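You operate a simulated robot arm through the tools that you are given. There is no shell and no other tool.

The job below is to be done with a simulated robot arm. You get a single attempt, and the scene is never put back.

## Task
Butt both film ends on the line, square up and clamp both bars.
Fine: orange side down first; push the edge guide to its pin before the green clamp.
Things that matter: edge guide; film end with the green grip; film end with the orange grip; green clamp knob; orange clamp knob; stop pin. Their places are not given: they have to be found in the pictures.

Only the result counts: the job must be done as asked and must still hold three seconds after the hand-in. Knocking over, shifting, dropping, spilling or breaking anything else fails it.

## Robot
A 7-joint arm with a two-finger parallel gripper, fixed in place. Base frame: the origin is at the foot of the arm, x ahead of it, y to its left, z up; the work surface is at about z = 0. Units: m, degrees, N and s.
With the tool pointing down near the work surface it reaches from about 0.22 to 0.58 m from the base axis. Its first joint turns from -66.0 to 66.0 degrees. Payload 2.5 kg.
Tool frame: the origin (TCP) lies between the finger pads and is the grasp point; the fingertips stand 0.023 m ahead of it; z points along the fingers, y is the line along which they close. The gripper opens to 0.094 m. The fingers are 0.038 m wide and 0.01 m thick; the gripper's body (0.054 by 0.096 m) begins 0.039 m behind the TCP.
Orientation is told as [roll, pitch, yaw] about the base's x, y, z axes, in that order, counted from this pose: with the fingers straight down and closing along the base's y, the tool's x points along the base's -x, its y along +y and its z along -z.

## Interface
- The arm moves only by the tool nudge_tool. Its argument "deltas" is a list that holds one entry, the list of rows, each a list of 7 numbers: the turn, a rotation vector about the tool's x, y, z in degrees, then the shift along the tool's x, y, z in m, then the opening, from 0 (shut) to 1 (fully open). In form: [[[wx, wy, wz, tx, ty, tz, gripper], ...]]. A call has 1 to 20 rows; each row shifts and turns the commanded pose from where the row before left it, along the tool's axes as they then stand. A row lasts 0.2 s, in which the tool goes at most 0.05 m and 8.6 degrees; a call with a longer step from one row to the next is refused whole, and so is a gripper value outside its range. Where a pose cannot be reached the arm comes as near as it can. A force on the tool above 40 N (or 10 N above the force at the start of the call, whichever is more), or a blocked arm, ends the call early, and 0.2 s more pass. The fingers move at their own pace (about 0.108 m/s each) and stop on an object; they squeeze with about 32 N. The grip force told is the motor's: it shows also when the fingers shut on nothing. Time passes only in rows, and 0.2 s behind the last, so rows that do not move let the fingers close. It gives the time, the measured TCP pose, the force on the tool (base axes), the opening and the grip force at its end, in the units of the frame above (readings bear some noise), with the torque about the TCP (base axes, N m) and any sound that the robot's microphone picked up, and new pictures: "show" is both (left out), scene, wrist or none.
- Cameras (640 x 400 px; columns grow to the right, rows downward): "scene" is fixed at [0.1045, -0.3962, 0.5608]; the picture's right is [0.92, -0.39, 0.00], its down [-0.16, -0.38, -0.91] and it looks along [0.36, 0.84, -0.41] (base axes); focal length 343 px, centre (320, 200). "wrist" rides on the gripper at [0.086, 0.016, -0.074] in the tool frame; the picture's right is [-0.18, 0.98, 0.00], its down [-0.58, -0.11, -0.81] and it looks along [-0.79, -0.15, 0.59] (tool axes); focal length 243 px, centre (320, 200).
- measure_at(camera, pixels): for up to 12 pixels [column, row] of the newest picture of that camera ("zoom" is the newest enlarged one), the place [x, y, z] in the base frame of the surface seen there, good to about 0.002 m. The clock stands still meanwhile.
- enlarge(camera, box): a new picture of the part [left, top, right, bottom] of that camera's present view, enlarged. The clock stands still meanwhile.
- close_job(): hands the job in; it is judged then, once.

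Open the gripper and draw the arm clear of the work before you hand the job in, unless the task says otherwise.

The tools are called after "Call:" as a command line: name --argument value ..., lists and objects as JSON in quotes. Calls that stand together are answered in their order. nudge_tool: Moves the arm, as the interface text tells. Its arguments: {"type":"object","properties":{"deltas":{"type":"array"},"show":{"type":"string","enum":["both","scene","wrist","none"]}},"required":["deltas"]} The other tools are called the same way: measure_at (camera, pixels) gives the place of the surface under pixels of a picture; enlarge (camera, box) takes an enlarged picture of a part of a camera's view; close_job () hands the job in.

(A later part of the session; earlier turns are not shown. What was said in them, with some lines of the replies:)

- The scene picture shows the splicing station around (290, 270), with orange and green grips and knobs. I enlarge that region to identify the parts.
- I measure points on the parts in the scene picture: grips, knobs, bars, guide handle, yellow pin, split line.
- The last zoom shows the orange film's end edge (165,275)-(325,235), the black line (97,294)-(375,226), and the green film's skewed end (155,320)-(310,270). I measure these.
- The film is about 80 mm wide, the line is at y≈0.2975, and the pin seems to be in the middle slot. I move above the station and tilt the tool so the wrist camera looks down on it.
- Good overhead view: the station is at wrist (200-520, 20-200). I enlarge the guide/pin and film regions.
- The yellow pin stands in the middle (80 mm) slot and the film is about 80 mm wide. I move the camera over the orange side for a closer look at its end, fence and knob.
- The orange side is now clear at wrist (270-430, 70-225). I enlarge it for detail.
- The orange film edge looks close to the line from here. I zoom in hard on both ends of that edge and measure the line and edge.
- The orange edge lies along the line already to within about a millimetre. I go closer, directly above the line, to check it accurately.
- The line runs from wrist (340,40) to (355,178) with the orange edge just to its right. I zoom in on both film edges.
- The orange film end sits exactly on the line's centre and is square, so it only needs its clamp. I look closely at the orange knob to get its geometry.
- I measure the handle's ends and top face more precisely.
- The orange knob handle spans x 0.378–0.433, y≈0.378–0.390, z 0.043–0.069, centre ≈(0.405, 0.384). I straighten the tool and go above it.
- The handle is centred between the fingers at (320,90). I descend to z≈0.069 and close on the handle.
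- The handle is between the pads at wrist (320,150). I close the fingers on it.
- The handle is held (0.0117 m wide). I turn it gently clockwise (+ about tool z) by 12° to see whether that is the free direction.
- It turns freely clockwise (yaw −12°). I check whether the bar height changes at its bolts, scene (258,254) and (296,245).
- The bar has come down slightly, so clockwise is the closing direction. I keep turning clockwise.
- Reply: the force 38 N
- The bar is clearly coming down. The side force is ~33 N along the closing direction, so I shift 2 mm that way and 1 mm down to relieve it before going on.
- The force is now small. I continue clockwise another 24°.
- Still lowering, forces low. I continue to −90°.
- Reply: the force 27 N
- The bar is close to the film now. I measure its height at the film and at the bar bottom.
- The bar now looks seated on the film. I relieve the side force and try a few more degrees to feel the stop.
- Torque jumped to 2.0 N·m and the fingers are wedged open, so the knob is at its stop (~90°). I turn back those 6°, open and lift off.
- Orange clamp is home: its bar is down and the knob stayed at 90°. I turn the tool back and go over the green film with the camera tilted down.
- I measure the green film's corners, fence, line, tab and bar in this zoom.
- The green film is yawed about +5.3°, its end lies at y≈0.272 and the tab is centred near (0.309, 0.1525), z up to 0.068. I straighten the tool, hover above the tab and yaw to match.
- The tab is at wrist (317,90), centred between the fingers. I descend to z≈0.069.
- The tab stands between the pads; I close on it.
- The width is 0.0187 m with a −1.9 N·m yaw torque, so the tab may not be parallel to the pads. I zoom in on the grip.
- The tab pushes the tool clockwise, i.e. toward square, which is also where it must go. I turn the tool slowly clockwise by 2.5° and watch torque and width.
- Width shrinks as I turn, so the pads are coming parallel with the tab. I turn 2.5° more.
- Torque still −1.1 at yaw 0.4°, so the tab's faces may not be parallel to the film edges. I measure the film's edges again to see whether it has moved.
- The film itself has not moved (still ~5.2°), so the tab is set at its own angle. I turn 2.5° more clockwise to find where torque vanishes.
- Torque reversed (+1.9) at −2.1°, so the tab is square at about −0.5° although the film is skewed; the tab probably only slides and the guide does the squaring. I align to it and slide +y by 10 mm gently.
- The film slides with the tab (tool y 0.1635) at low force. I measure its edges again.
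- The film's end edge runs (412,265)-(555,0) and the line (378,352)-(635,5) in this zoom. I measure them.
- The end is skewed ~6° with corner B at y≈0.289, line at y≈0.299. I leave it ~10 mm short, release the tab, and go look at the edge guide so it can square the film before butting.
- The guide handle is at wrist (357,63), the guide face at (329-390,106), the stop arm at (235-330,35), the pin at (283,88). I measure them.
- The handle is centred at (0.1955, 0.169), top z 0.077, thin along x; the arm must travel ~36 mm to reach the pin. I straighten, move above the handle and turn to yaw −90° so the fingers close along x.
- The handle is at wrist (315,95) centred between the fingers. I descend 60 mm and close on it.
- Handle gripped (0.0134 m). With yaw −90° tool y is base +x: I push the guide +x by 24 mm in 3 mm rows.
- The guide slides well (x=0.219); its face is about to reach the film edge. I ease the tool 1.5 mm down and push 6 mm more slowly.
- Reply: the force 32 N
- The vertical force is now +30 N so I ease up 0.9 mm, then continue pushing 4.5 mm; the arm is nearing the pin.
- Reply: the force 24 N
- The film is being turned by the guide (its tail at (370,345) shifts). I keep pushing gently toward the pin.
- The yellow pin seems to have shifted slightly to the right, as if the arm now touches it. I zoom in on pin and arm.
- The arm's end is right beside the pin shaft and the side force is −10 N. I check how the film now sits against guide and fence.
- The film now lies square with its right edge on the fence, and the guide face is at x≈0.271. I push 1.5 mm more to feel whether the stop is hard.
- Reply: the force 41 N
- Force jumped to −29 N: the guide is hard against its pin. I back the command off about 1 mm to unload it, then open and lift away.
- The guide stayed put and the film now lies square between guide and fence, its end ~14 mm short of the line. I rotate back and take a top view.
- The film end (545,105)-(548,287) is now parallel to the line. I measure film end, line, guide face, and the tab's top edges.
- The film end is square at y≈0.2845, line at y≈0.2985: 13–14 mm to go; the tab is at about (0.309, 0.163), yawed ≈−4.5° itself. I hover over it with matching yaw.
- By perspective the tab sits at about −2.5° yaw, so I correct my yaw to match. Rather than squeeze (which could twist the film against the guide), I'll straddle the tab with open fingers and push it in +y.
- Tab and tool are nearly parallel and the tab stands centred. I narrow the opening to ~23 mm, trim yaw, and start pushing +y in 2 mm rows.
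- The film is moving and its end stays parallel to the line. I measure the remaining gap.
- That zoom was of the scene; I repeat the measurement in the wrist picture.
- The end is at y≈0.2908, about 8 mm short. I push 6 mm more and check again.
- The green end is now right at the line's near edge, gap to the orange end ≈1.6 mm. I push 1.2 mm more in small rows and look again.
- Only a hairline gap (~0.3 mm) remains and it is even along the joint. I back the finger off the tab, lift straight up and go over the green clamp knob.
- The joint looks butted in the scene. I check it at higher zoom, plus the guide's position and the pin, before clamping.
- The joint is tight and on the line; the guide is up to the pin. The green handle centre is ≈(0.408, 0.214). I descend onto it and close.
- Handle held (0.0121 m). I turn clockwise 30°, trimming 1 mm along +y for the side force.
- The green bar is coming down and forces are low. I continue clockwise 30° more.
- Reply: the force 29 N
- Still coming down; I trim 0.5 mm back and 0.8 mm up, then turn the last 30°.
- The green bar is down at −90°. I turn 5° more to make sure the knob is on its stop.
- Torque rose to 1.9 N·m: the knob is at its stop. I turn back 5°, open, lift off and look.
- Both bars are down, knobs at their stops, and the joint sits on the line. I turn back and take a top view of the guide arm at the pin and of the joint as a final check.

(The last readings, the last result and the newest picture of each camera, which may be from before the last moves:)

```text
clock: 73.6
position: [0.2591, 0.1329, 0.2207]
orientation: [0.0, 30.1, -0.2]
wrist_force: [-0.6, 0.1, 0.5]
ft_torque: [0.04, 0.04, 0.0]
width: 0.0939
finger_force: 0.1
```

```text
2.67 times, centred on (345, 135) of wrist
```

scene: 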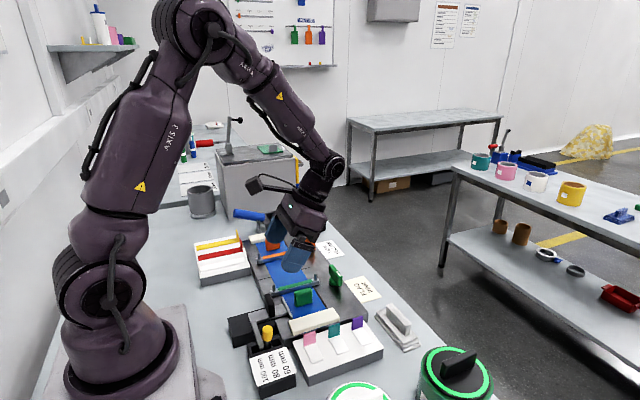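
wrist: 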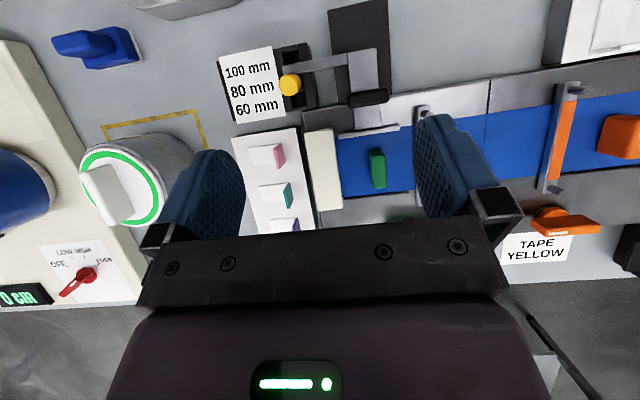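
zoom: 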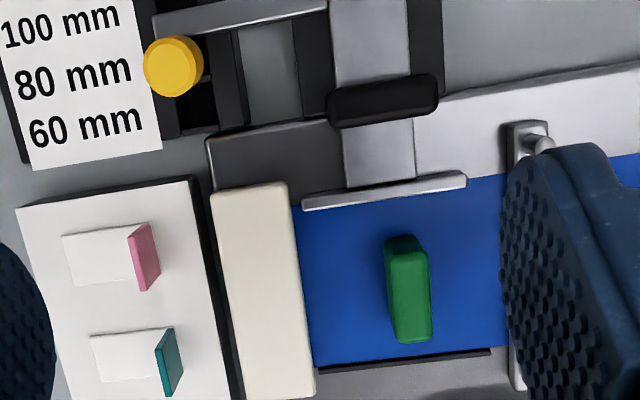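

The arm's end overlaps the pin in the top view. I zoom in from the scene camera on the arm tip and pin shaft to confirm contact.

Call:
enlarge --camera "scene" --box '[255, 325, 285, 355]'

Call:
enlarge --camera "wrist" --box '[270, 45, 320, 100]'

Call:
enlarge --camera "scene" --box '[250, 250, 330, 310]'

```text
13.33 times, centred on (270, 340) of scene
```

zoom: 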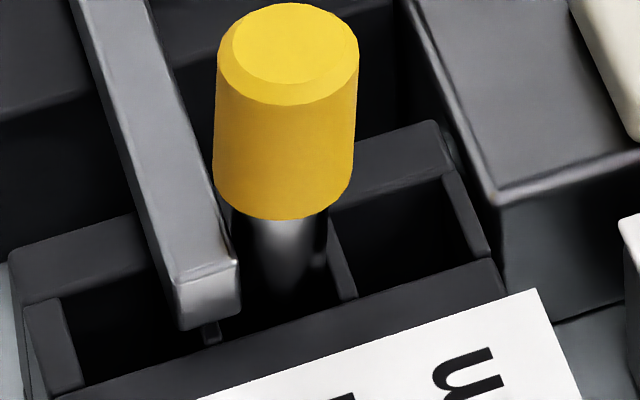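

```text
7.27 times, centred on (295, 72) of wrist
```

zoom: 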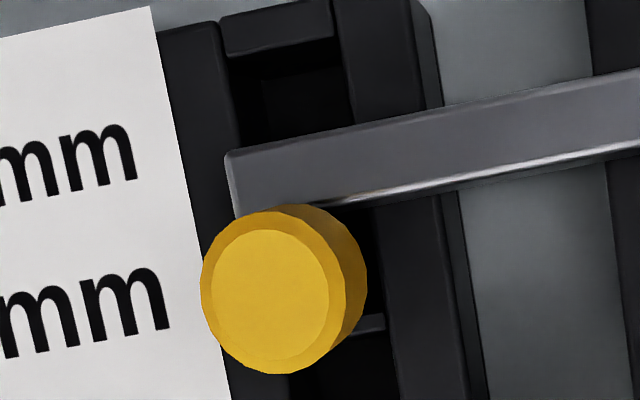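

```text
6.67 times, centred on (290, 280) of scene
```

zoom: 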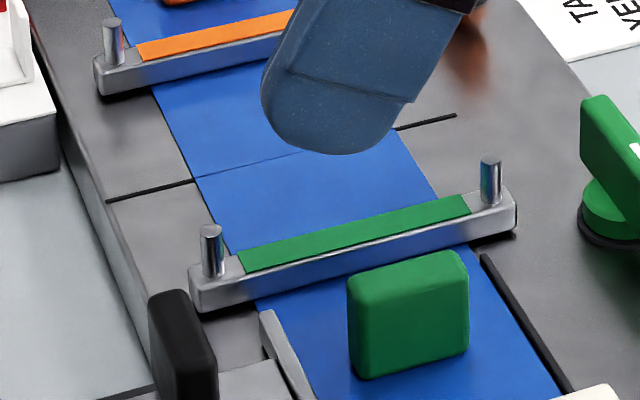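

The pin shaft is pinched between the arm and the slot wall, so the guide is on its pin. I raise the arm well clear with the gripper open and check once more.

Call:
nudge_tool --deltas '[[[0, 0, 0, 0.015, 0, -0.026, 1], [0, 0, 0, 0.015, 0, -0.026, 1], [0, 0, 0, 0.015, 0, -0.026, 1], [0, 0, 0, 0.015, 0, -0.026, 1], [0, -7.5, 0, 0, 0, 0, 1], [0, -7.5, 0, 0, 0, 0, 1], [0, -7.5, 0, 0, 0, 0, 1], [0, -7.5, 0, 0, 0, 0, 1], [0, 0, 0, -0.02, 0, -0.01, 1], [0, 0, 0, -0.02, 0, -0.01, 1], [0, 0, 0, 0, 0, 0, 1], [0, 0, 0, 0, 0, 0, 1], [0, 0, 0, 0, 0, 0, 1]]]' --show "both"

Call:
enlarge --camera "scene" --box '[230, 225, 370, 345]'

Call:
enlarge --camera "scene" --box '[255, 260, 315, 295]'

```text
clock: 76.4
position: [0.2998, 0.1315, 0.3614]
orientation: [0.0, 0.0, -0.2]
wrist_force: [-0.8, -0.8, -1.2]
ft_torque: [0.03, -0.01, 0.02]
width: 0.0942
finger_force: 0.1
```

scene: 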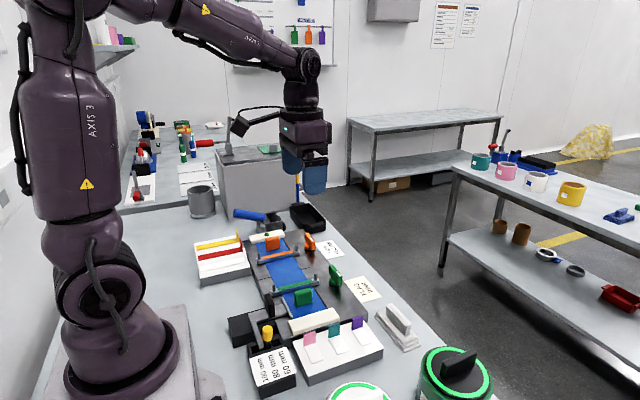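
wrist: 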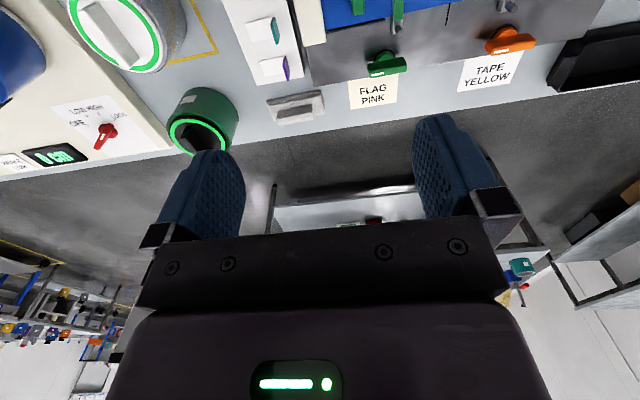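

```text
3.33 times, centred on (300, 285) of scene
```

zoom: 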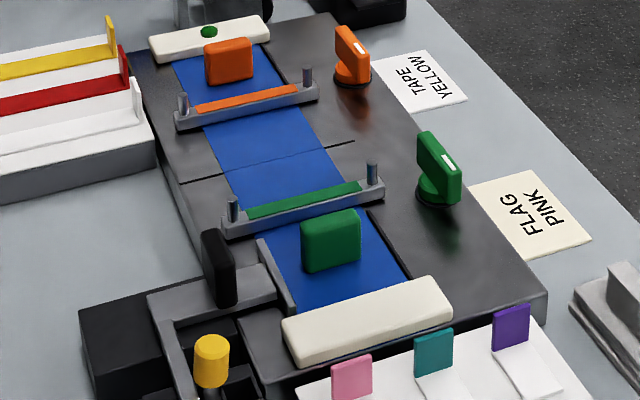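

```text
10.67 times, centred on (285, 278) of scene
```

zoom: 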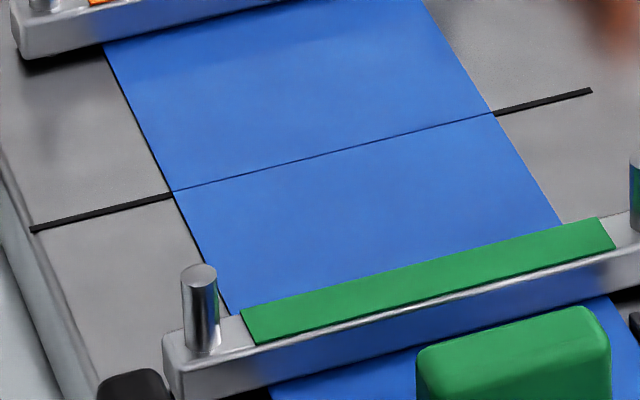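

The final pictures show both ends butted on the line, the films square and in line with each other, both bars down with knobs at 90°, and the guide against its pin. The arm is clear with the gripper open, so I hand the job in.

Call:
close_job

```text
The job is handed in.
```

I've handed in the job with both film ends butted on the line, the films square, and both bars clamped down. I haven't seen the judge's result. The final pictures show everything in place.

- **Orange side:** its film end was already on the line and square, so I left it where it was. I clamped it first, turning the knob clockwise about 90° to its stop.
- **Edge guide:** the green film started about 5° askew. I pushed the guide until it stopped hard against the pin in the 80 mm slot, which squared the film against the fence. The loose pin slid about 4 mm to the slot wall and now sits between the guide's arm and that wall.
- **Green side:** I pushed the film up to the orange end, leaving an even hairline gap of about 0.3 mm. I then turned the green knob clockwise about 90° to its stop, and the joint didn't move.

The gripper is open and the arm is raised clear of the work. I saw nothing else knocked or shifted.
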